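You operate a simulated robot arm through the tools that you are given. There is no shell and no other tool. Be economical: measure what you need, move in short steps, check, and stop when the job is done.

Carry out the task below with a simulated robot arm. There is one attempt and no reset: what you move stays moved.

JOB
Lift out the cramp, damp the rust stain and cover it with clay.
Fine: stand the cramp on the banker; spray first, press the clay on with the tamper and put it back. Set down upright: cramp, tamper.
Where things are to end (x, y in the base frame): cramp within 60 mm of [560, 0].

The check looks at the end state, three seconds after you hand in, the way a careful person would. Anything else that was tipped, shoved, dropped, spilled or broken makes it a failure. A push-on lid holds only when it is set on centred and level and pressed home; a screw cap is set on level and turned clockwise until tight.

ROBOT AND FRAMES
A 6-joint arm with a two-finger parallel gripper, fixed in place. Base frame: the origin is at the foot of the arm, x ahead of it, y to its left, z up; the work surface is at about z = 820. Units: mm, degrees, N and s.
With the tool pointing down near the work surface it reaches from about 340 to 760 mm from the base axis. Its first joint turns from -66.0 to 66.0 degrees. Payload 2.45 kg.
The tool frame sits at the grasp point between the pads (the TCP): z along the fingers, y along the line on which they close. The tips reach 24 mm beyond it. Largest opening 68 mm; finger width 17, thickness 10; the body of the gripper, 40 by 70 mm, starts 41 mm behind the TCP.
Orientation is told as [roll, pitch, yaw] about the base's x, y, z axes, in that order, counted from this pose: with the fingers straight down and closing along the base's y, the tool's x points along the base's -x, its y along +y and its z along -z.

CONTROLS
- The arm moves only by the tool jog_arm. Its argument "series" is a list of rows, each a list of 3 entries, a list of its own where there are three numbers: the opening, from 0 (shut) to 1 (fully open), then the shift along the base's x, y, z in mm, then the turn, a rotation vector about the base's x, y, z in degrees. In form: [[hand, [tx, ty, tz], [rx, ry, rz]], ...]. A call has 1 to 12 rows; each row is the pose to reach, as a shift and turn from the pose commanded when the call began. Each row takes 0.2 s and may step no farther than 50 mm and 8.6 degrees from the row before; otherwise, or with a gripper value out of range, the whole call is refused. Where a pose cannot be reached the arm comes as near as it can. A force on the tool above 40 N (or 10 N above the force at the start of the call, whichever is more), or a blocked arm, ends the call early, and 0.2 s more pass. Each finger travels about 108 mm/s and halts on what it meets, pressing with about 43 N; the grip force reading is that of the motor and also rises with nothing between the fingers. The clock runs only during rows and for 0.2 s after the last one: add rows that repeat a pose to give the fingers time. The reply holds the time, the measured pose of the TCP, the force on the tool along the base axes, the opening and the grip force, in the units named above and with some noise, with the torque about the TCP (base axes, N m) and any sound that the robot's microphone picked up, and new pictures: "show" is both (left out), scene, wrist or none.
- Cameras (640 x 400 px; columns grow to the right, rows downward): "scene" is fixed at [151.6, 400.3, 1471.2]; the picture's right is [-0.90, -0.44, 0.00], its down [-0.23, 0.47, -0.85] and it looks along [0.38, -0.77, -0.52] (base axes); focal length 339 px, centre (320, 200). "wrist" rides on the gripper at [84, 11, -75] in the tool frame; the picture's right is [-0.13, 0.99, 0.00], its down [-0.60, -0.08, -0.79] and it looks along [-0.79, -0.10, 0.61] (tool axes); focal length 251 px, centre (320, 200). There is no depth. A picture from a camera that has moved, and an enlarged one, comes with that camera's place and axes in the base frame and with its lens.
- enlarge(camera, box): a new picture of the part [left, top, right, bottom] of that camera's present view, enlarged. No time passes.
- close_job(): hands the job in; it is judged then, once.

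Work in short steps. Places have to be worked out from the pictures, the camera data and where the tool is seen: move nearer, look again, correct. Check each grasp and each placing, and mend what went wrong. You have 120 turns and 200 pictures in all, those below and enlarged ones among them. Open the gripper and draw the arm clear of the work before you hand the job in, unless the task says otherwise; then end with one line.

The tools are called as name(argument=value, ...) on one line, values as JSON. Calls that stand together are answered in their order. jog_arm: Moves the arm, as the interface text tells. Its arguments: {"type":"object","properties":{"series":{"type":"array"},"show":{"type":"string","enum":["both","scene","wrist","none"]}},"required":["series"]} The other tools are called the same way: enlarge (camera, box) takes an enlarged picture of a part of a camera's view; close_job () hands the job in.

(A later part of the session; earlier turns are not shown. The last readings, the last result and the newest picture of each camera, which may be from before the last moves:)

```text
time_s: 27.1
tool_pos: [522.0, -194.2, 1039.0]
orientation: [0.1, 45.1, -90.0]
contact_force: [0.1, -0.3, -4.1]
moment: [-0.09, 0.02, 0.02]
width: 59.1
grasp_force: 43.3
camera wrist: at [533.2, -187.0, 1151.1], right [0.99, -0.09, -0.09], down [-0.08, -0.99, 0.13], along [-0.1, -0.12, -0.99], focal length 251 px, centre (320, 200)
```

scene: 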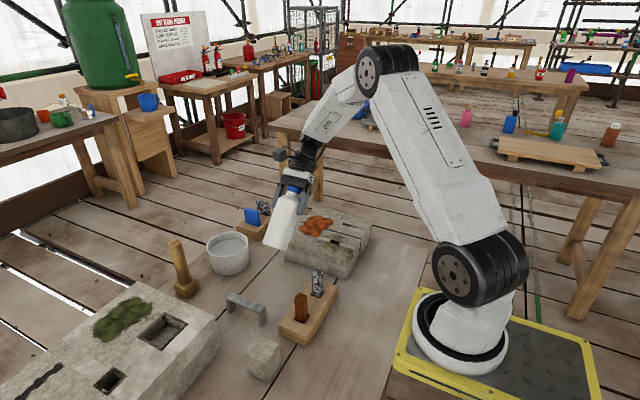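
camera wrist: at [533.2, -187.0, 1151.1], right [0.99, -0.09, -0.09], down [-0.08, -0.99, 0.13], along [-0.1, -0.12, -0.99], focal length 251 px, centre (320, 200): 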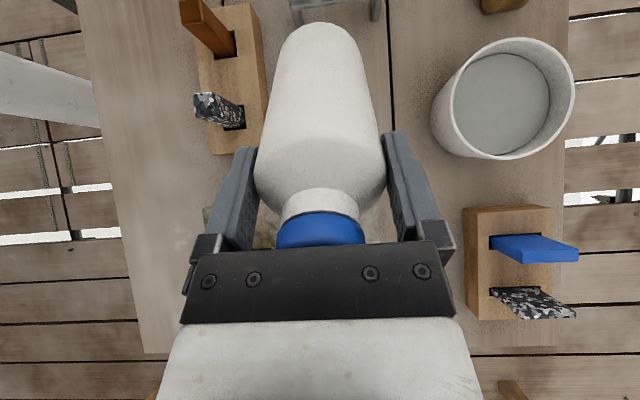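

Tilted cleanly. I'll lower so the spout tip is about 80 mm from the stain's centre.

jog_arm(series=[[0.7, [0, -5, -30], [0, 0, 0]], [0.7, [0, -10, -60], [0, 0, 0]], [0.7, [0, -15, -82], [0, 0, 0]]], show="scene")

enlarge(camera="scene", box=[240, 150, 390, 290])

```text
time_s: 27.9
tool_pos: [523.3, -210.7, 954.2]
orientation: [0.0, 45.0, -90.0]
contact_force: [0.8, 0.2, -3.8]
moment: [-0.13, 0.03, -0.01]
width: 59.1
grasp_force: 43.2
```

scene: 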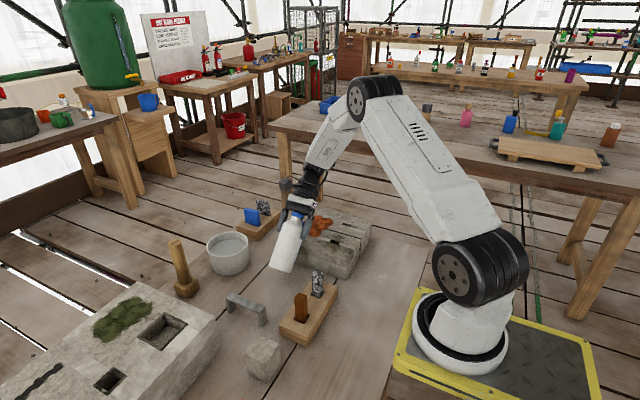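

```text
2.86 times, centred on (315, 220) of scene
camera zoom: at [151.6, 400.2, 1471.2], right [-0.9, -0.44, 0.0], down [-0.23, 0.47, -0.85], along [0.38, -0.77, -0.52], focal length 970 px, centre (334, 143)
```

zoom: 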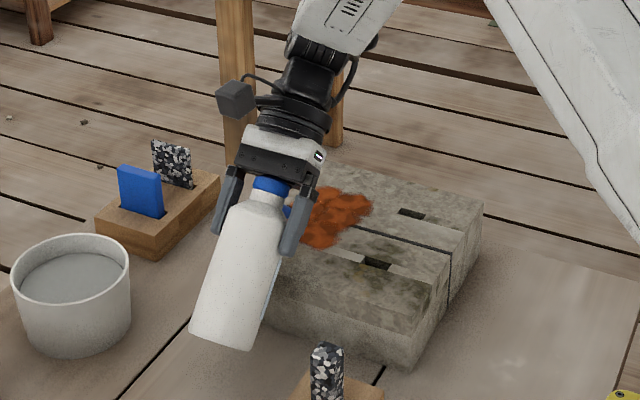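

The spout is aimed at the stain, so I'll squeeze fully and listen.

jog_arm(series=[[0.4, [0, 0, 0], [0, 0, 0]], [0, [0, 0, 0], [0, 0, 0]], [0, [0, 0, 0], [0, 0, 0]], [0, [0, 0, 0], [0, 0, 0]], [0, [0, 0, 0], [0, 0, 0]]], show="scene")

enlarge(camera="scene", box=[280, 180, 380, 250])

```text
time_s: 29.1
tool_pos: [522.9, -210.2, 955.1]
orientation: [-0.1, 45.0, -90.0]
contact_force: [-0.4, 0.5, -2.6]
moment: [-0.08, 0.0, -0.02]
width: 59.2
grasp_force: 42.5
```

scene: 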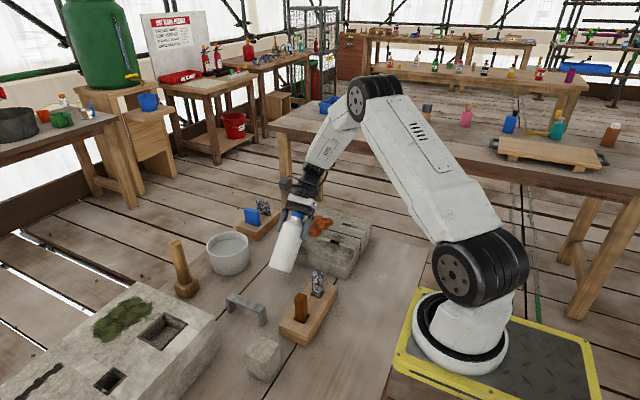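

```text
5.71 times, centred on (330, 215) of scene
camera zoom: at [151.6, 400.2, 1471.2], right [-0.9, -0.44, 0.0], down [-0.23, 0.47, -0.85], along [0.38, -0.77, -0.52], focal length 1939 px, centre (263, 114)
```

zoom: 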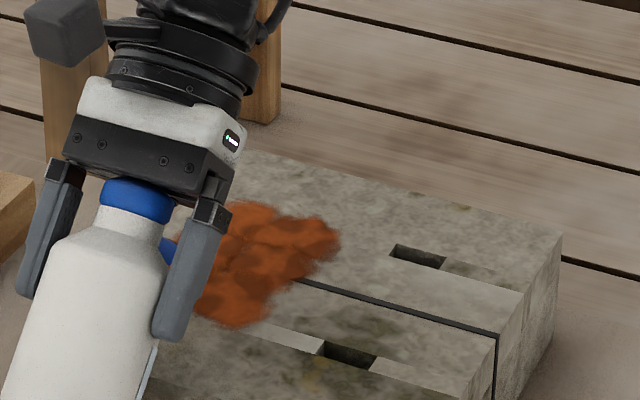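

There was no sound and no clear change. I'll come nearer and steeper, with the tip about 50 mm from the stain and 60° tilt while still clearing the stone edge, and dwell there.

jog_arm(series=[[0, [0, -10, 8], [8, 0, 0]], [0, [0, -20, 8], [15, 0, 0]], [0, [0, -32, -4], [15, 0, 0]], [0, [0, -32, -4], [15, 0, 0]], [0, [0, -32, -4], [15, 0, 0]], [0, [0, -32, -4], [15, 0, 0]]], show="scene")

enlarge(camera="scene", box=[280, 180, 380, 250])

```text
time_s: 30.4
tool_pos: [520.8, -241.3, 951.1]
orientation: [0.0, 60.1, -90.0]
contact_force: [0.4, 0.0, -3.6]
moment: [-0.13, -0.04, -0.01]
width: 59.0
grasp_force: 43.7
```

scene: 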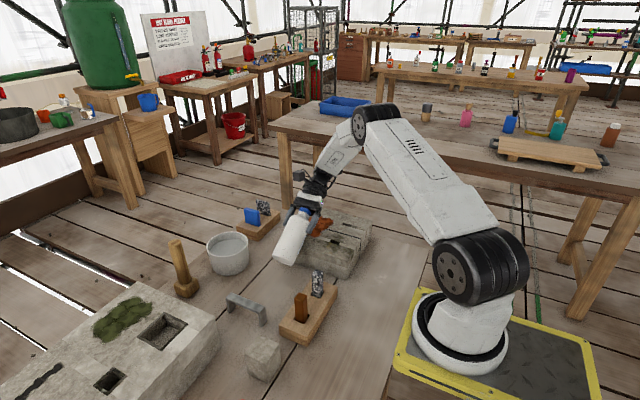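

```text
5.71 times, centred on (330, 215) of scene
camera zoom: at [151.6, 400.2, 1471.2], right [-0.9, -0.44, 0.0], down [-0.23, 0.47, -0.85], along [0.38, -0.77, -0.52], focal length 1939 px, centre (263, 114)
```

zoom: 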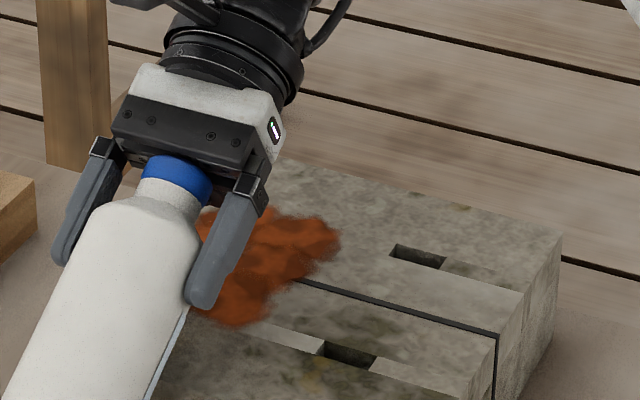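

The stain does look darker. I'll sweep sideways a little so that all of it gets damp.

jog_arm(series=[[0, [-12, 0, 0], [0, 0, 0]], [0, [-24, 0, 0], [0, 0, 0]], [0, [-24, 0, 0], [0, 0, 0]], [0, [-12, 0, 0], [0, 0, 0]], [0, [0, 0, 0], [0, 0, 0]], [0, [12, 0, 0], [0, 0, 0]], [0, [24, 0, 0], [0, 0, 0]], [0, [24, 0, 0], [0, 0, 0]], [0, [12, 15, 20], [0, 0, 0]], [0, [0, 40, 50], [0, 0, 0]], [0, [0, 60, 90], [-8, 0, 0]], [0, [0, 80, 110], [-15, 0, 0]]], show="scene")

enlarge(camera="scene", box=[280, 180, 380, 250])

```text
time_s: 33.0
tool_pos: [521.7, -161.6, 1062.7]
orientation: [0.0, 44.9, -90.0]
contact_force: [0.2, 0.7, -3.7]
moment: [-0.11, -0.01, -0.02]
width: 59.3
grasp_force: 42.4
```

scene: 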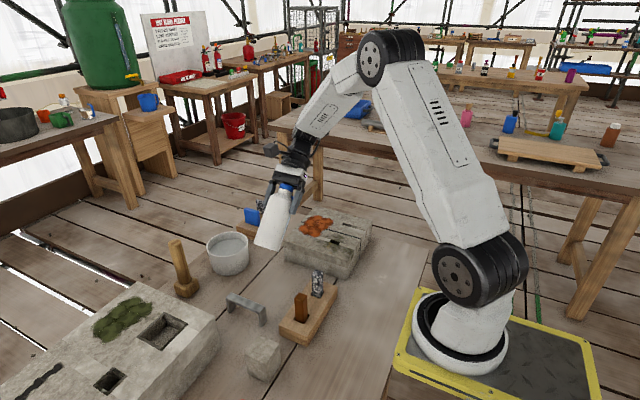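

```text
5.71 times, centred on (330, 215) of scene
camera zoom: at [151.6, 400.3, 1471.2], right [-0.9, -0.44, 0.0], down [-0.23, 0.47, -0.85], along [0.38, -0.77, -0.52], focal length 1939 px, centre (263, 114)
```

zoom: 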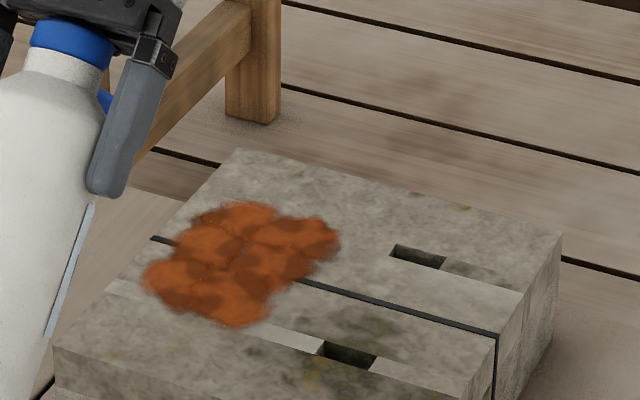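

The stain is actually unchanged; the darkening was only shadow. Spraying may need a squeeze pulse from a light grip, so here, where it's safe, I'll find how grip force depends on the command.

jog_arm(series=[[0.7, [0, 0, 0], [0, 0, 0]], [0.78, [0, 0, 0], [0, 0, 0]], [0.78, [0, 0, 0], [0, 0, 0]]], show="none")

```text
time_s: 33.9
tool_pos: [523.3, -161.2, 1062.3]
orientation: [0.0, 45.0, -90.1]
contact_force: [-0.2, 0.0, -3.4]
moment: [-0.08, 0.0, 0.02]
width: 59.1
grasp_force: 43.2
```

Force stays saturated at 43 N. I'll compare the stain against the pre-spray picture using the identical crop.

enlarge(camera="scene", box=[240, 200, 330, 300])

enlarge(camera="scene", box=[270, 140, 390, 260])

```text
4.00 times, centred on (285, 250) of scene
camera zoom: at [151.6, 400.2, 1471.2], right [-0.9, -0.44, 0.0], down [-0.23, 0.47, -0.85], along [0.38, -0.77, -0.52], focal length 1358 px, centre (460, 0)
```

zoom: 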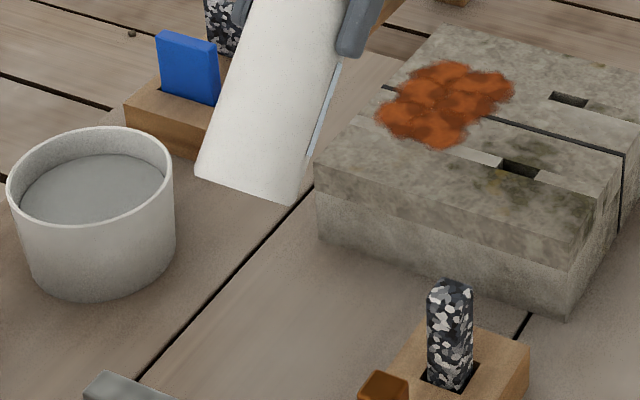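

```text
3.33 times, centred on (330, 200) of scene
camera zoom: at [151.6, 400.2, 1471.2], right [-0.9, -0.44, 0.0], down [-0.23, 0.47, -0.85], along [0.38, -0.77, -0.52], focal length 1131 px, centre (287, 200)
```

zoom: 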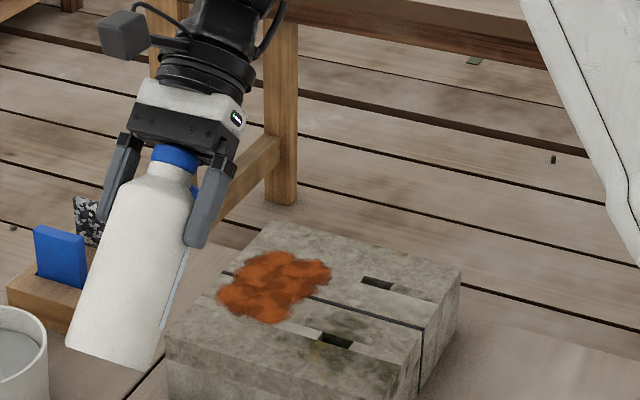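

It's hard to tell. I'll return the bottle upright just above its old spot, where I can safely test squeeze pulses and pressing the head.

jog_arm(series=[[0.7, [-2, 7, 0], [-8, 0, 0]], [0.7, [-4, 14, 0], [-16, 0, 0]], [0.7, [-6, 21, -5], [-24, 0, 0]], [0.7, [-8, 28, -15], [-32, 0, 0]], [0.7, [-10, 34, -35], [-40, 0, 0]], [0.7, [-10, 37, -65], [-45, 0, 0]], [0.7, [-10, 37, -100], [-45, 0, 0]], [0.7, [-10, 37, -122], [-45, 0, 0]]])

enlarge(camera="scene", box=[200, 180, 440, 330])

```text
time_s: 35.6
tool_pos: [511.4, -124.3, 939.7]
orientation: [0.0, -0.1, -90.0]
contact_force: [-0.6, 0.6, -3.4]
moment: [0.02, 0.02, -0.03]
width: 59.1
grasp_force: 42.7
camera wrist: at [522.3, -38.9, 1014.3], right [0.99, -0.13, 0.0], down [-0.08, -0.6, 0.79], along [-0.1, -0.79, -0.61], focal length 251 px, centre (320, 200)
```

scene: 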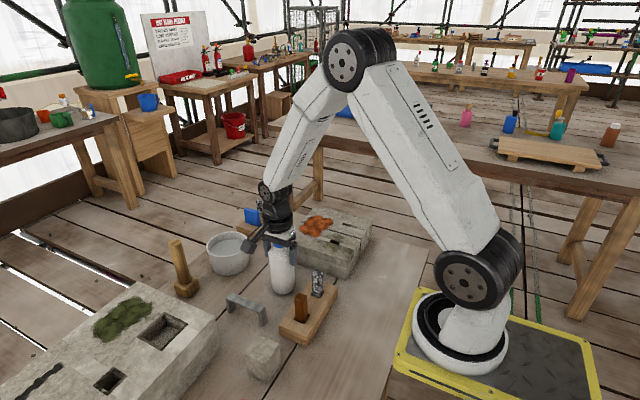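
wrist: 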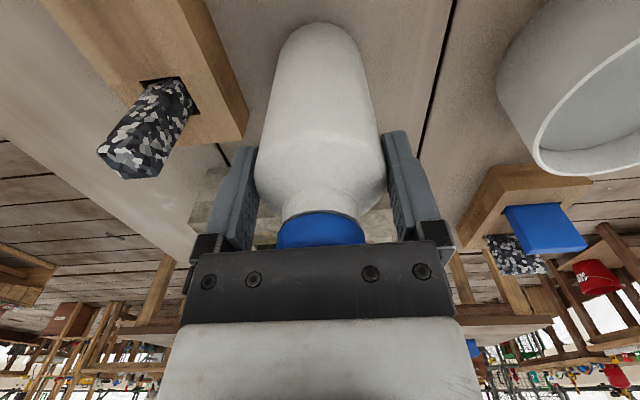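

```text
2.67 times, centred on (320, 255) of scene
camera zoom: at [151.6, 400.2, 1471.2], right [-0.9, -0.44, 0.0], down [-0.23, 0.47, -0.85], along [0.38, -0.77, -0.52], focal length 905 px, centre (320, 53)
```

zoom: 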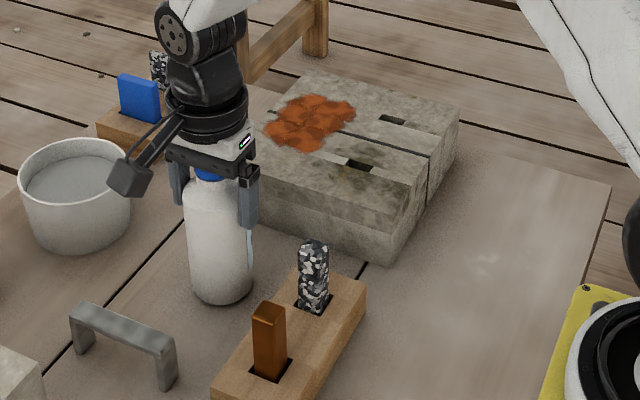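

The stain looks just like the first picture, so it isn't sprayed yet. I'll lower to just above the board and try relaxing and squeezing again.

jog_arm(series=[[0.7, [0, 0, -5], [0, 0, 0]], [0.84, [0, 0, -5], [0, 0, 0]], [0.84, [0, 0, -5], [0, 0, 0]]], show="none")

jog_arm(series=[[0, [0, 0, 0], [0, 0, 0]], [0, [0, 0, 0], [0, 0, 0]]], show="none")

```text
time_s: 36.5
tool_pos: [511.4, -123.6, 934.2]
orientation: [0.0, 0.0, -90.0]
contact_force: [1.3, -0.2, -3.0]
moment: [-0.01, 0.03, -0.02]
width: 59.1
grasp_force: 43.4
```

```text
time_s: 37.0
tool_pos: [511.9, -123.3, 934.1]
orientation: [0.0, 0.0, -90.0]
contact_force: [-0.4, 0.2, -3.3]
moment: [0.02, 0.07, 0.01]
width: 58.9
grasp_force: 43.5
```

Grip force is all-or-nothing, so the head may be a pump. I'll stand the bottle down, open, and press gently on the head with the palm to see if it yields.

jog_arm(series=[[0, [0, 0, -1], [0, 0, 0]], [0, [0, 0, -2], [0, 0, 0]], [0, [0, 0, -2.5], [0, 0, 0]], [1, [0, 0, -2.5], [0, 0, 0]], [1, [0, 0, -2.5], [0, 0, 0]]], show="none")

jog_arm(series=[[1, [0, 0, -2], [0, 0, 0]], [1, [0, 0, -4], [0, 0, 0]], [1, [0, 0, -6], [0, 0, 0]], [1, [0, 0, -8], [0, 0, 0]], [1, [0, 0, -10], [0, 0, 0]], [1, [0, 0, -12], [0, 0, 0]]], show="wrist")

```text
time_s: 38.2
tool_pos: [512.2, -124.2, 931.9]
orientation: [0.0, 0.0, -90.0]
contact_force: [-0.3, -0.8, 2.5]
moment: [0.02, -0.05, 0.0]
width: 67.9
grasp_force: 0.1
```

```text
time_s: 39.6
tool_pos: [513.0, -126.9, 920.6]
orientation: [0.1, 0.1, -90.0]
contact_force: [-3.9, -1.0, 24.2]
moment: [-0.09, -0.16, -0.01]
width: 67.9
grasp_force: 0.1
heard: click
camera wrist: at [523.6, -39.3, 996.8], right [0.99, -0.13, 0.0], down [-0.08, -0.6, 0.79], along [-0.1, -0.79, -0.61], focal length 251 px, centre (320, 200)
```

wrist: 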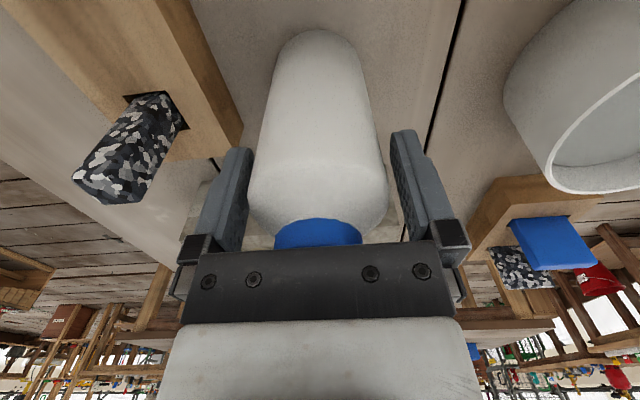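

The head travelled about 11 mm and clicked, so it's a pump sprayer. Let me see what happened to the stain.

jog_arm(series=[[1, [0, 0, 8], [0, 0, 0]], [1, [0, 0, 14], [0, 0, 0]]], show="scene")

enlarge(camera="scene", box=[200, 180, 440, 330])

```text
time_s: 40.2
tool_pos: [511.0, -124.9, 932.8]
orientation: [-0.1, 0.0, -90.0]
contact_force: [1.3, -0.3, 2.7]
moment: [0.01, 0.02, -0.02]
width: 68.0
grasp_force: 0.0
```

scene: 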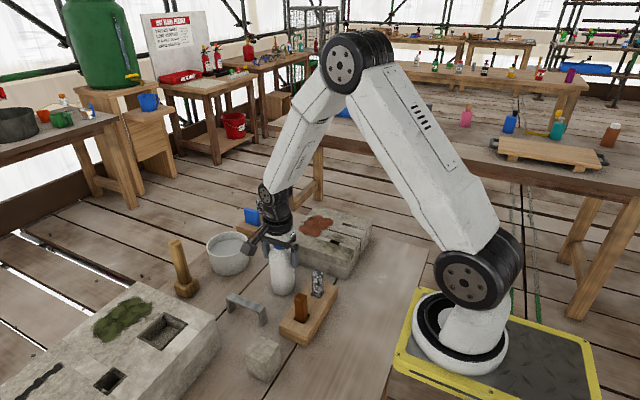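

```text
2.67 times, centred on (320, 255) of scene
camera zoom: at [151.6, 400.3, 1471.2], right [-0.9, -0.44, 0.0], down [-0.23, 0.47, -0.85], along [0.38, -0.77, -0.52], focal length 905 px, centre (320, 53)
```

zoom: 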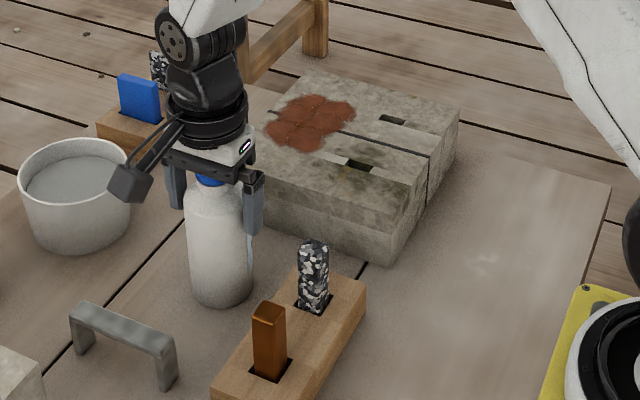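

The whole stain has turned dark and damp, and the bottle stands in its place. I'll rise clear and turn to yaw 0 towards the tamper.

jog_arm(series=[[1, [0, 0, 30], [0, 0, 0]], [1, [0, 0, 70], [0, 0, 0]], [1, [0, 0, 110], [0, 0, 8]], [1, [5, 0, 150], [0, 0, 16]], [1, [10, 10, 170], [0, 0, 24]], [1, [20, 20, 190], [0, 0, 32]], [1, [30, 35, 200], [0, 0, 40]], [1, [40, 50, 200], [0, 0, 48]], [1, [50, 65, 200], [0, 0, 56]], [1, [60, 80, 200], [0, 0, 64]], [1, [70, 95, 190], [0, 0, 72]], [1, [80, 105, 180], [0, 0, 80]]], show="none")

jog_arm(series=[[1, [10, 10, 0], [0, 0, 8]], [1, [20, 10, 0], [0, 0, 10]]])

enlarge(camera="wrist", box=[160, 0, 480, 200])

```text
time_s: 42.9
tool_pos: [592.0, -19.0, 1113.9]
orientation: [0.0, 0.1, -9.9]
contact_force: [-1.1, -0.4, -0.3]
moment: [0.0, 0.04, 0.0]
width: 67.8
grasp_force: 0.1
```

```text
time_s: 43.5
tool_pos: [612.2, -8.8, 1114.5]
orientation: [0.0, 0.0, 0.2]
contact_force: [0.6, -0.1, -0.2]
moment: [0.02, -0.05, -0.02]
width: 67.9
grasp_force: 0.2
camera wrist: at [528.3, 2.9, 1189.8], right [0.13, 0.99, 0.0], down [0.6, -0.08, 0.79], along [0.79, -0.1, -0.61], focal length 251 px, centre (320, 200)
```

scene: 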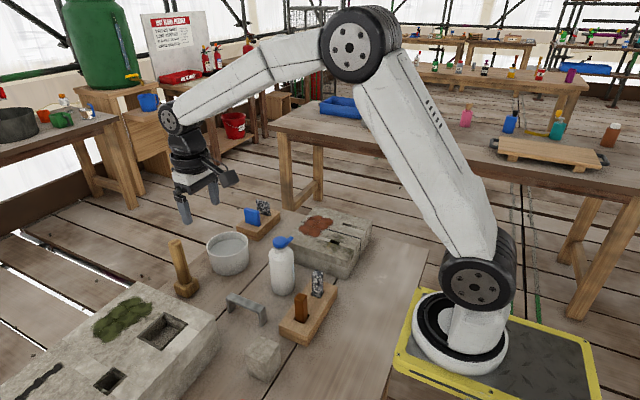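
wrist: 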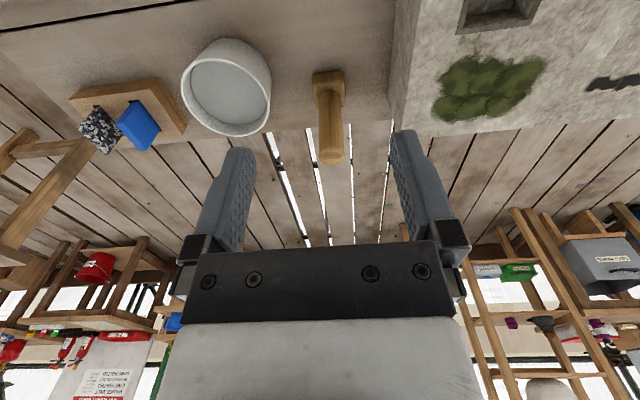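

```text
2.00 times, centred on (320, 100) of wrist
camera zoom: at [528.3, 2.9, 1189.8], right [0.13, 0.99, 0.0], down [0.6, -0.08, 0.79], along [0.79, -0.1, -0.61], focal length 503 px, centre (320, 400)
```

zoom: 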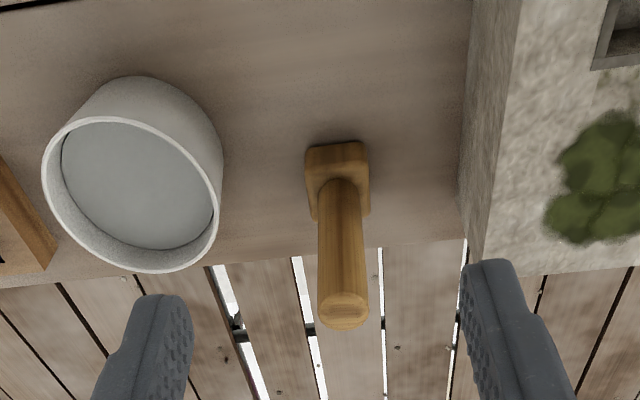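

The tamper stands at about (728, -8), with its handle about 30 mm thick and its top near z 974. I'll go above it and check.

jog_arm(series=[[1, [40, 0, 0], [0, 0, 0]], [1, [80, 0, 0], [0, 0, 0]], [1, [115, 0, -20], [0, 0, 0]], [1, [115, 0, -60], [0, 0, 0]], [1, [115, 0, -80], [0, 0, 0]]])

enlarge(camera="wrist", box=[200, 0, 440, 180])

```text
time_s: 44.6
tool_pos: [726.5, -8.9, 1032.9]
orientation: [0.0, 0.0, 0.0]
contact_force: [0.6, -0.2, -0.7]
moment: [0.0, 0.05, -0.01]
width: 68.2
grasp_force: 0.1
camera wrist: at [642.2, 3.1, 1109.3], right [0.13, 0.99, 0.0], down [0.6, -0.08, 0.79], along [0.79, -0.1, -0.61], focal length 251 px, centre (320, 200)
```

scene: 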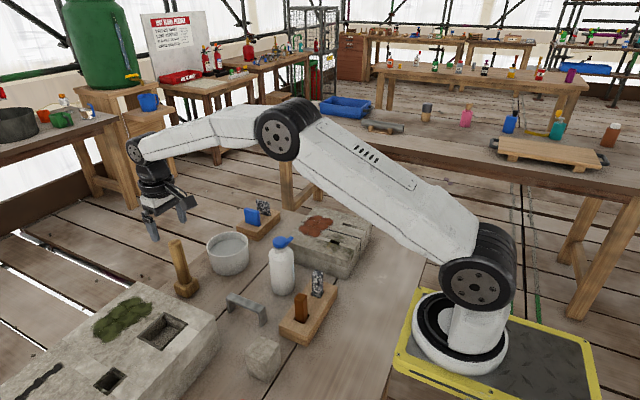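
wrist: 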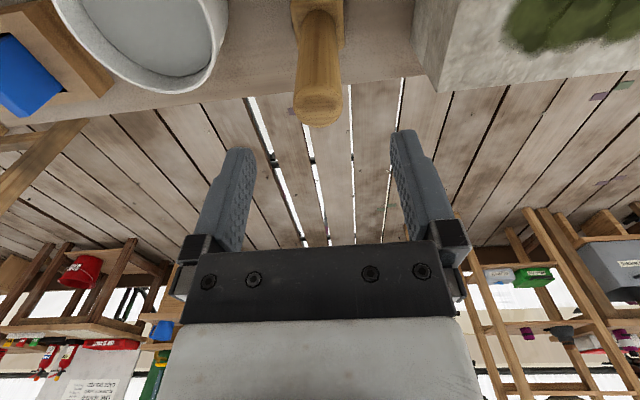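

```text
2.22 times, centred on (320, 90) of wrist
camera zoom: at [642.2, 3.1, 1109.3], right [0.13, 0.99, 0.0], down [0.6, -0.08, 0.79], along [0.79, -0.1, -0.61], focal length 559 px, centre (320, 444)
```

zoom: 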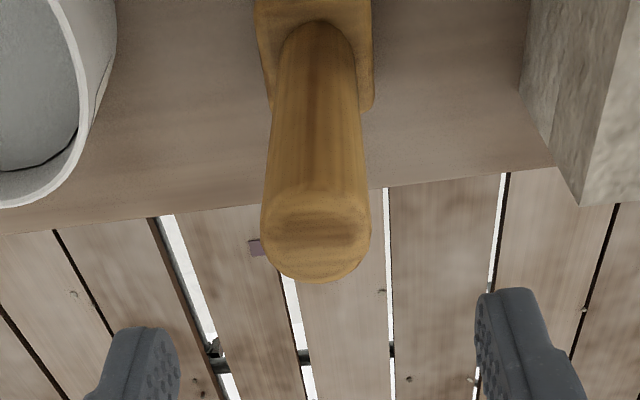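

The axis is confirmed at (728, -8.7). I'll descend around the handle.

jog_arm(series=[[1, [1, 0, -30], [0, 0, 0]], [1, [1, 0, -60], [0, 0, 0]], [1, [1, 0, -82], [0, 0, 0]], [1, [1, 0, -85], [0, 0, 0]]])

```text
time_s: 45.6
tool_pos: [727.8, -9.2, 948.5]
orientation: [0.0, 0.0, 0.0]
contact_force: [0.0, 0.5, -0.2]
moment: [0.01, 0.02, -0.01]
width: 68.1
grasp_force: 0.1
camera wrist: at [643.6, 2.8, 1023.8], right [0.13, 0.99, 0.0], down [0.6, -0.08, 0.79], along [0.79, -0.1, -0.61], focal length 251 px, centre (320, 200)
```

scene: 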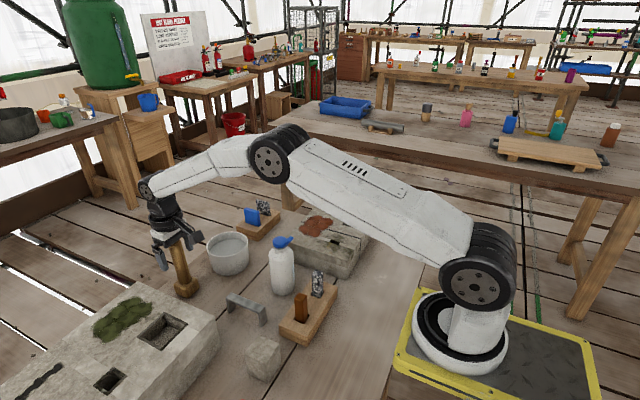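
wrist: 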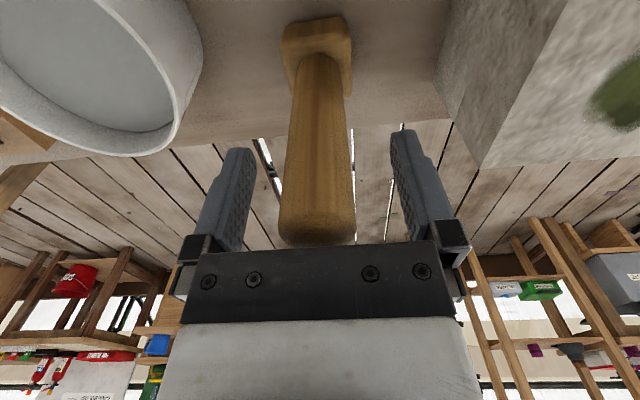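

The handle is centred between the pads. I'll close, then lift slightly.

jog_arm(series=[[0.7, [0, 0, 0], [0, 0, 0]], [0.5, [0, 0, 0], [0, 0, 0]], [0.3, [0, 0, 0], [0, 0, 0]], [0, [0, 0, 0], [0, 0, 0]], [0, [0, 0, 0], [0, 0, 0]], [0, [0, 0, 10], [0, 0, 0]], [0, [0, 0, 40], [0, 0, 0]], [0, [0, 0, 80], [0, 0, 0]], [0, [0, 0, 110], [0, 0, 0]]])

enlarge(camera="scene", box=[130, 160, 290, 310])

enlarge(camera="wrist", box=[0, 0, 400, 200])

```text
time_s: 47.6
tool_pos: [727.7, -8.1, 1059.0]
orientation: [-0.1, -0.1, -0.1]
contact_force: [-0.2, 0.4, -3.3]
moment: [-0.01, -0.02, -0.02]
width: 29.3
grasp_force: 42.6
camera wrist: at [643.4, 2.2, 1134.9], right [0.13, 0.99, 0.0], down [0.6, -0.08, 0.79], along [0.79, -0.1, -0.61], focal length 251 px, centre (320, 200)
```

scene: 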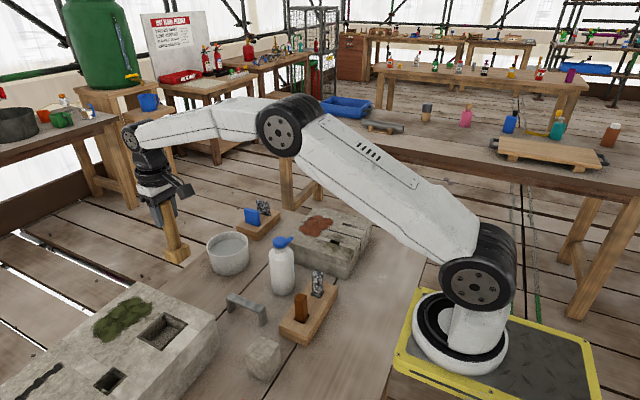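
wrist: 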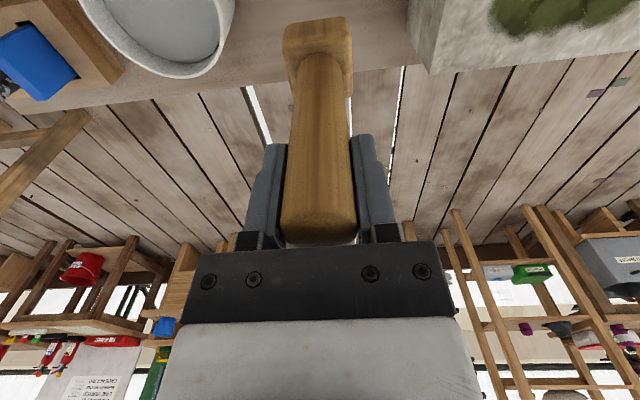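

```text
2.67 times, centred on (210, 235) of scene
camera zoom: at [151.6, 400.3, 1471.2], right [-0.9, -0.44, 0.0], down [-0.23, 0.47, -0.85], along [0.38, -0.77, -0.52], focal length 905 px, centre (613, 107)
```

zoom: 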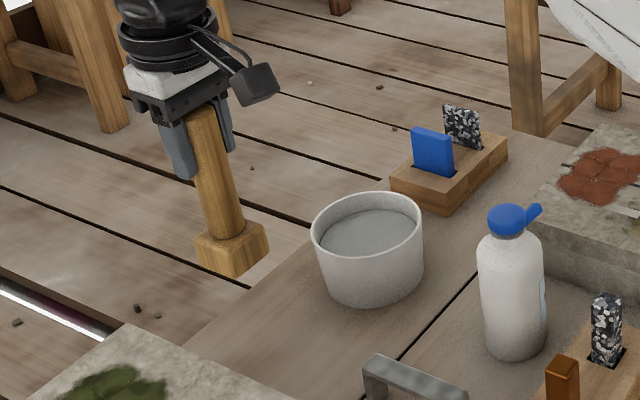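

```text
1.60 times, centred on (200, 100) of wrist
camera zoom: at [643.4, 2.2, 1134.9], right [0.13, 0.99, 0.0], down [0.6, -0.08, 0.79], along [0.79, -0.1, -0.61], focal length 402 px, centre (512, 360)
```

zoom: 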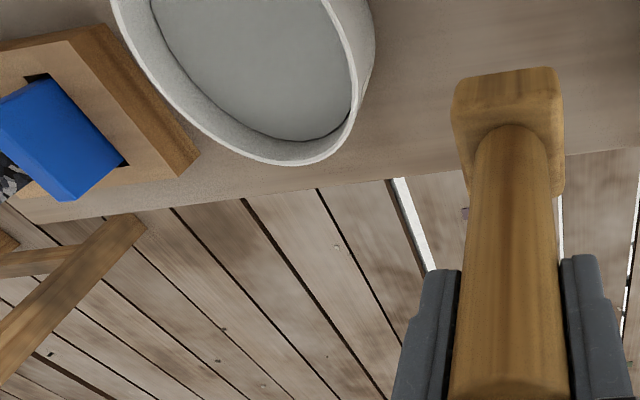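

The tamper is held, its foot 128.5 mm below the TCP, and the tub's centre is at about (690, -137). I'll move over it and look.

jog_arm(series=[[0, [-8, -30, 10], [0, 0, 0]], [0, [-16, -65, 10], [0, 0, 0]], [0, [-28, -100, 10], [0, 0, 0]], [0, [-38, -129, 0], [0, 0, 0]], [0, [-38, -129, -20], [0, 0, 0]]])

enlarge(camera="wrist", box=[180, 0, 460, 140])

enlarge(camera="scene", box=[180, 170, 290, 290])

```text
time_s: 48.9
tool_pos: [689.8, -138.1, 1038.1]
orientation: [0.0, 0.0, 0.0]
contact_force: [0.2, -1.1, -2.4]
moment: [-0.01, 0.01, 0.0]
width: 29.2
grasp_force: 42.2
camera wrist: at [606.5, -126.4, 1114.5], right [0.13, 0.99, 0.0], down [0.6, -0.08, 0.79], along [0.79, -0.1, -0.61], focal length 251 px, centre (320, 200)
```

scene: 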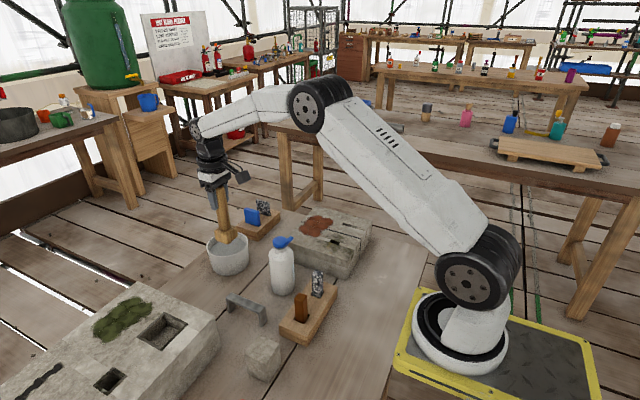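
wrist: 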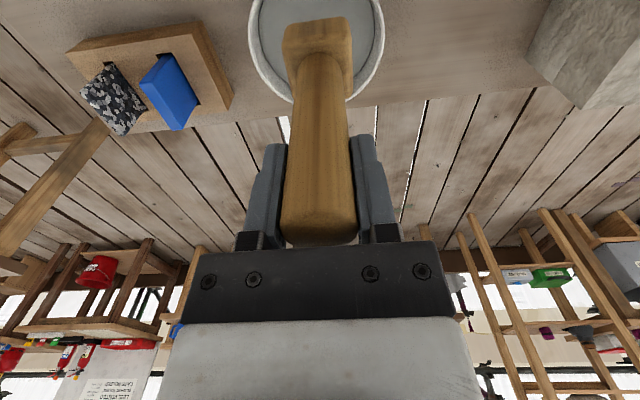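

```text
2.29 times, centred on (320, 70) of wrist
camera zoom: at [606.5, -126.4, 1114.5], right [0.13, 0.99, 0.0], down [0.6, -0.08, 0.79], along [0.79, -0.1, -0.61], focal length 575 px, centre (320, 497)
```

zoom: 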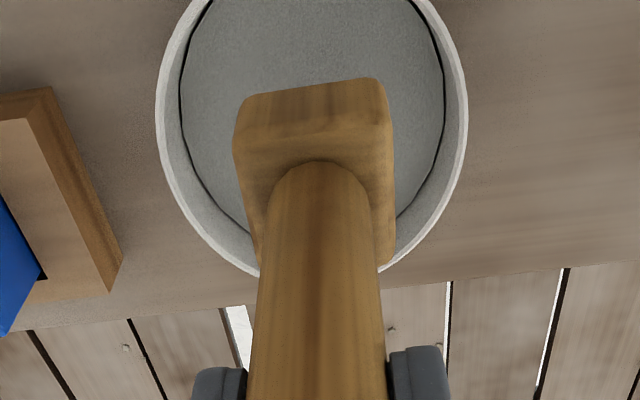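

```text
3.33 times, centred on (235, 230) of scene
camera zoom: at [151.7, 400.2, 1471.2], right [-0.9, -0.44, 0.0], down [-0.23, 0.47, -0.85], along [0.38, -0.77, -0.52], focal length 1131 px, centre (603, 100)
```

zoom: 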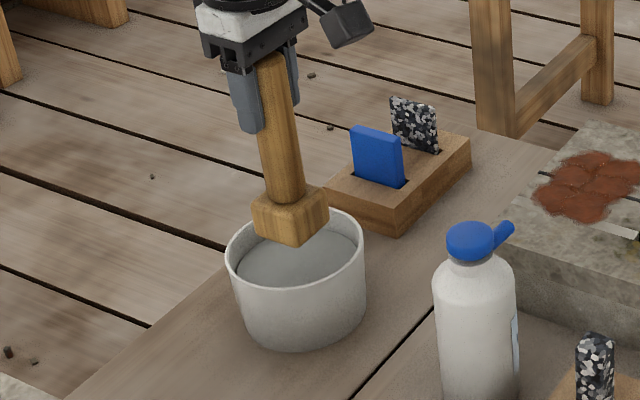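

The tamper is centred over the tub. I'll lower it slowly into the clay, watching the force.

jog_arm(series=[[0, [-1, 0, -10], [0, 0, 0]], [0, [-1, 0, -20], [0, 0, 0]], [0, [-1, 0, -28], [0, 0, 0]], [0, [-1, 0, -34], [0, 0, 0]], [0, [-1, 0, -38], [0, 0, 0]], [0, [-1, 0, -42], [0, 0, 0]]], show="scene")

enlarge(camera="scene", box=[180, 170, 290, 290])

```text
time_s: 50.2
tool_pos: [689.6, -137.8, 996.1]
orientation: [0.0, 0.1, 0.0]
contact_force: [-0.1, 0.9, -3.0]
moment: [-0.01, 0.0, -0.02]
width: 29.4
grasp_force: 43.3
```

scene: 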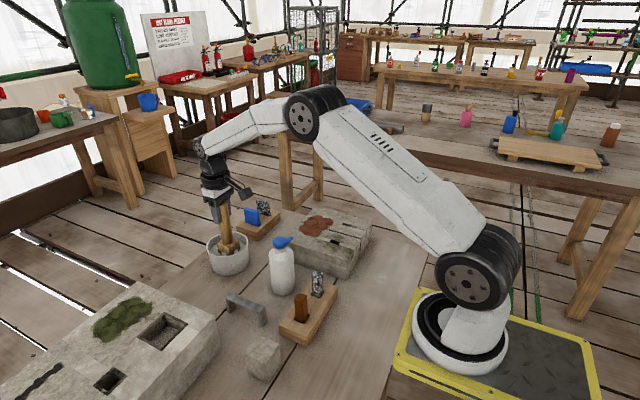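

```text
3.33 times, centred on (235, 230) of scene
camera zoom: at [151.6, 400.2, 1471.2], right [-0.9, -0.44, 0.0], down [-0.23, 0.47, -0.85], along [0.38, -0.77, -0.52], focal length 1131 px, centre (603, 100)
```

zoom: 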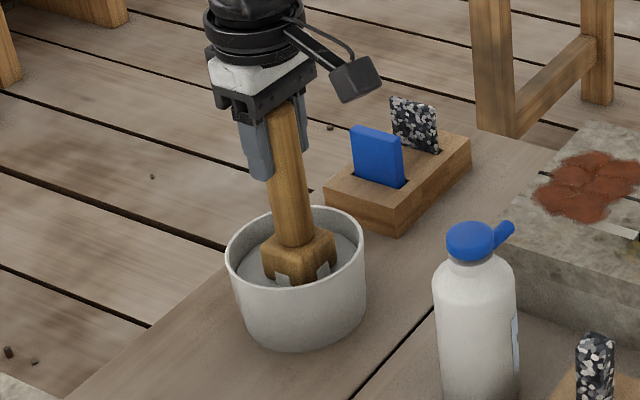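

Grey patches have appeared on the tamper's foot, so it's picking up clay. I'll go a few mm deeper, then raise and check.

jog_arm(series=[[0, [0, 0, -3], [0, 0, 0]], [0, [0, 0, -6], [0, 0, 0]], [0, [0, 0, -6], [0, 0, 0]], [0, [0, 0, 10], [0, 0, 0]], [0, [0, 0, 40], [0, 0, 0]], [0, [0, 0, 80], [0, 0, 0]], [0, [0, 0, 110], [0, 0, 0]]], show="scene")

enlarge(camera="scene", box=[180, 150, 290, 290])

```text
time_s: 51.9
tool_pos: [689.1, -138.8, 1106.9]
orientation: [0.0, 0.0, 0.0]
contact_force: [0.8, -1.4, -2.1]
moment: [0.01, 0.02, -0.02]
width: 29.1
grasp_force: 43.2
```

scene: 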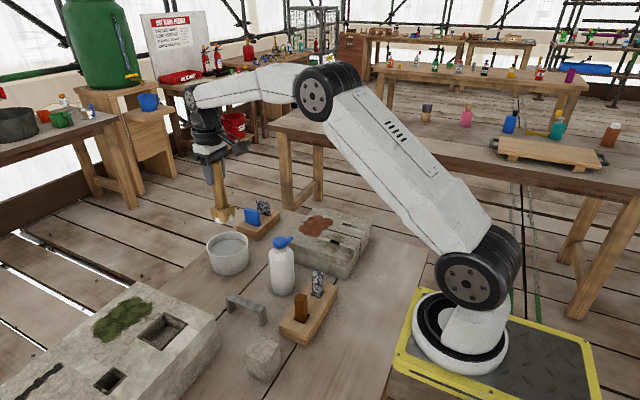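

```text
2.86 times, centred on (235, 220) of scene
camera zoom: at [151.6, 400.3, 1471.2], right [-0.9, -0.44, 0.0], down [-0.23, 0.47, -0.85], along [0.38, -0.77, -0.52], focal length 970 px, centre (563, 143)
```

zoom: 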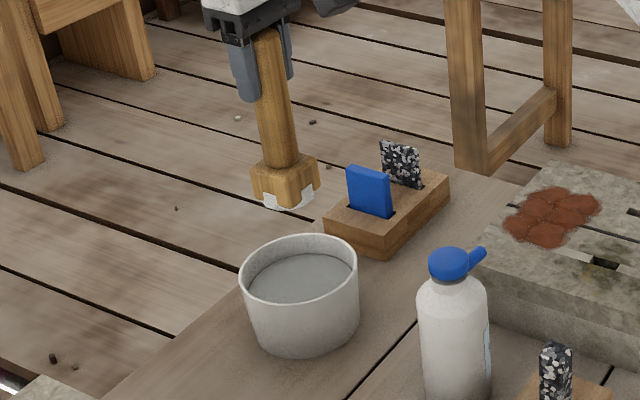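

The foot is loaded with clay. I'll carry it high to above the stain.

jog_arm(series=[[0, [-28, -30, 0], [0, 0, 0]], [0, [-57, -60, 0], [0, 0, 0]], [0, [-85, -90, 0], [0, 0, 0]], [0, [-113, -120, 0], [0, 0, 0]], [0, [-142, -150, 0], [0, 0, 0]], [0, [-169, -179, 0], [0, 0, 0]], [0, [-169, -179, -30], [0, 0, 0]], [0, [-169, -179, -50], [0, 0, 0]]])

enlarge(camera="wrist", box=[180, 0, 460, 140])

enlarge(camera="scene", box=[270, 140, 390, 260])

```text
time_s: 53.6
tool_pos: [519.1, -317.0, 1055.4]
orientation: [-0.1, 0.0, 0.0]
contact_force: [0.6, -0.1, -3.2]
moment: [0.0, -0.02, -0.02]
width: 29.2
grasp_force: 43.3
camera wrist: at [436.0, -304.6, 1132.2], right [0.13, 0.99, 0.0], down [0.6, -0.08, 0.79], along [0.79, -0.1, -0.61], focal length 251 px, centre (320, 200)
```

scene: 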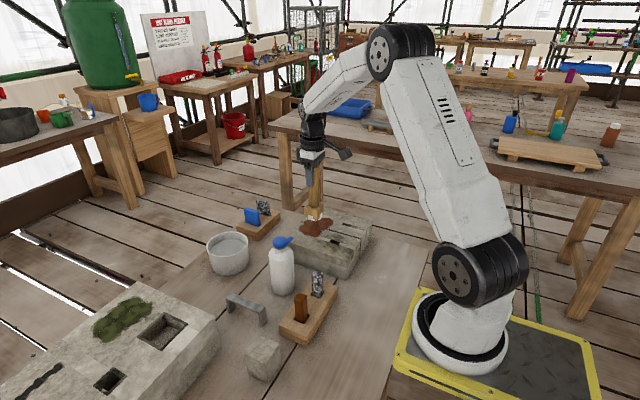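
wrist: 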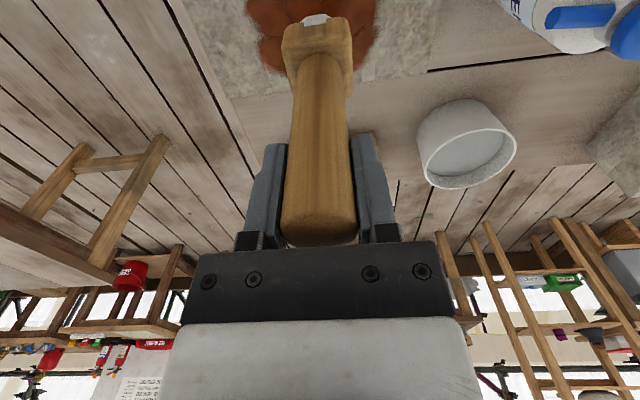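

```text
2.29 times, centred on (320, 70) of wrist
camera zoom: at [436.0, -304.6, 1132.2], right [0.13, 0.99, 0.0], down [0.6, -0.08, 0.79], along [0.79, -0.1, -0.61], focal length 575 px, centre (320, 497)
```

zoom: 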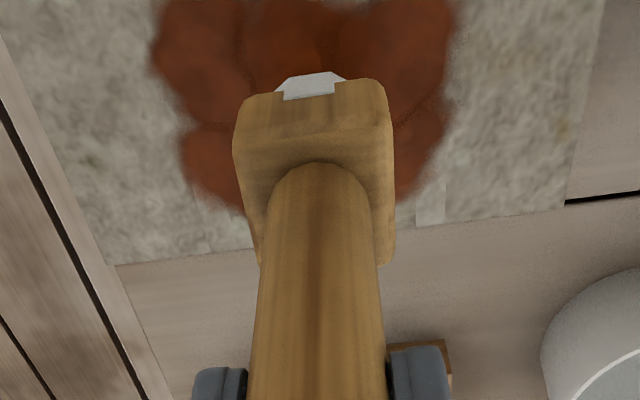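

```text
3.33 times, centred on (330, 200) of scene
camera zoom: at [151.6, 400.2, 1471.2], right [-0.9, -0.44, 0.0], down [-0.23, 0.47, -0.85], along [0.38, -0.77, -0.52], focal length 1131 px, centre (287, 200)
```

zoom: 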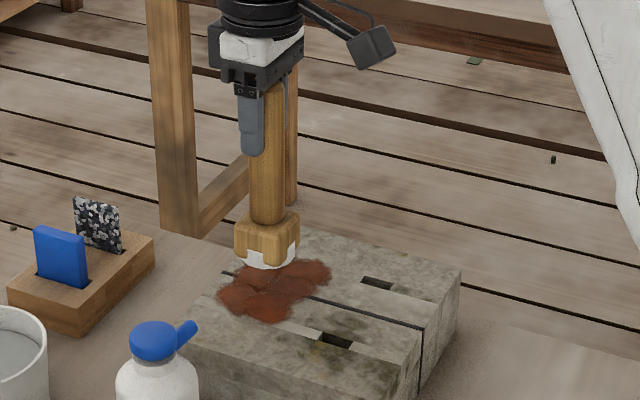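

It's centred over the damp stain. I'll press down slowly until firm contact.

jog_arm(series=[[0, [0, 0, -10], [0, 0, 0]], [0, [0, 0, -20], [0, 0, 0]], [0, [0, 0, -28], [0, 0, 0]], [0, [0, 0, -33], [0, 0, 0]], [0, [0, 0, -36], [0, 0, 0]], [0, [0, 0, -38], [0, 0, 0]], [0, [0, 0, -40], [0, 0, 0]], [0, [0, 0, -42], [0, 0, 0]]], show="scene")

enlarge(camera="scene", box=[270, 140, 390, 260])

```text
time_s: 55.5
tool_pos: [520.4, -317.8, 1019.1]
orientation: [-0.1, -0.3, 0.1]
contact_force: [-9.1, 8.0, 32.6]
moment: [0.94, 0.59, 0.02]
width: 29.4
grasp_force: 43.1
```

scene: 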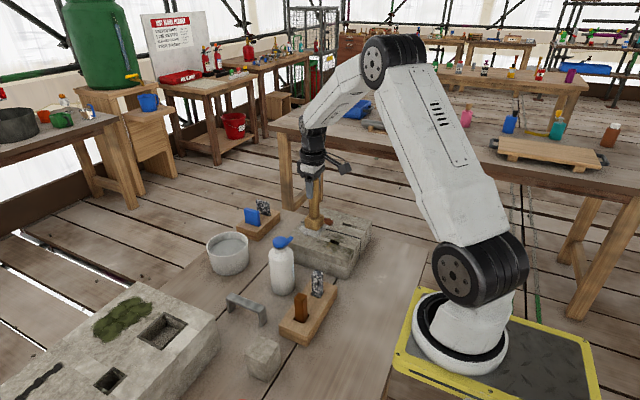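

```text
3.33 times, centred on (330, 200) of scene
camera zoom: at [150.7, 400.9, 1471.1], right [-0.9, -0.44, 0.0], down [-0.23, 0.47, -0.85], along [0.38, -0.77, -0.52], focal length 1131 px, centre (287, 200)
```

zoom: 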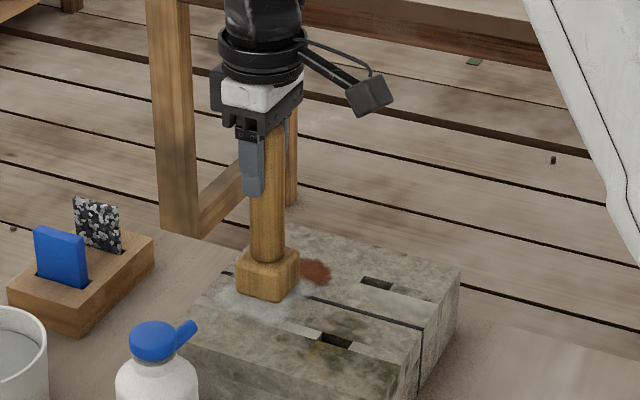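

A broad patch of clay has gone on. I'll lift and see what remains uncovered.

jog_arm(series=[[0, [0, 0, 5], [0, 0, 0]], [0, [0, 0, 20], [0, 0, 0]], [0, [0, 0, 50], [0, 0, 0]], [0, [10, 30, 80], [0, 0, 0]], [0, [40, 60, 90], [0, 0, 0]]], show="scene")

enlarge(camera="scene", box=[280, 160, 380, 260])

```text
time_s: 56.6
tool_pos: [560.7, -256.3, 1105.4]
orientation: [0.0, 0.0, 0.0]
contact_force: [0.0, -0.3, -2.5]
moment: [0.03, 0.0, 0.02]
width: 29.4
grasp_force: 43.1
```

scene: 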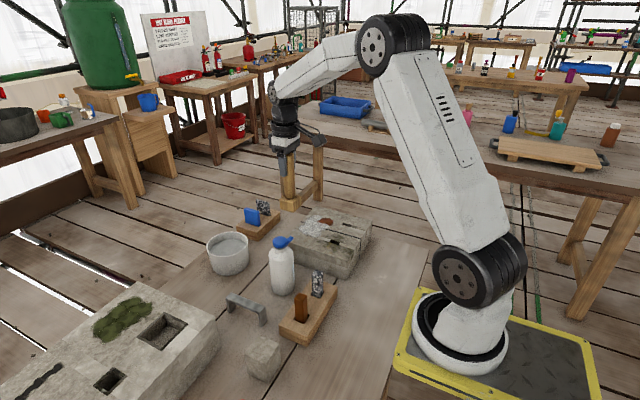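

```text
4.00 times, centred on (330, 210) of scene
camera zoom: at [151.7, 400.2, 1471.2], right [-0.9, -0.44, 0.0], down [-0.23, 0.47, -0.85], along [0.38, -0.77, -0.52], focal length 1358 px, centre (280, 160)
```

zoom: 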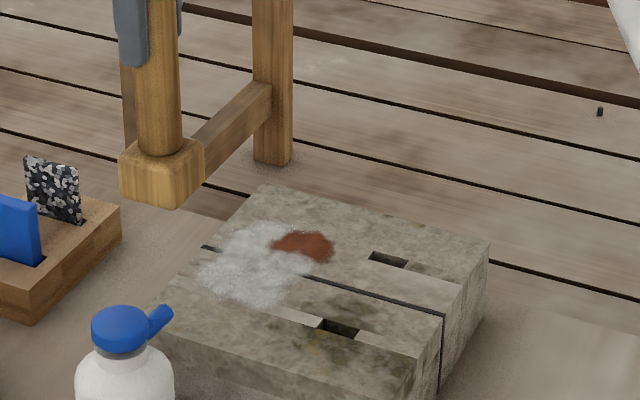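

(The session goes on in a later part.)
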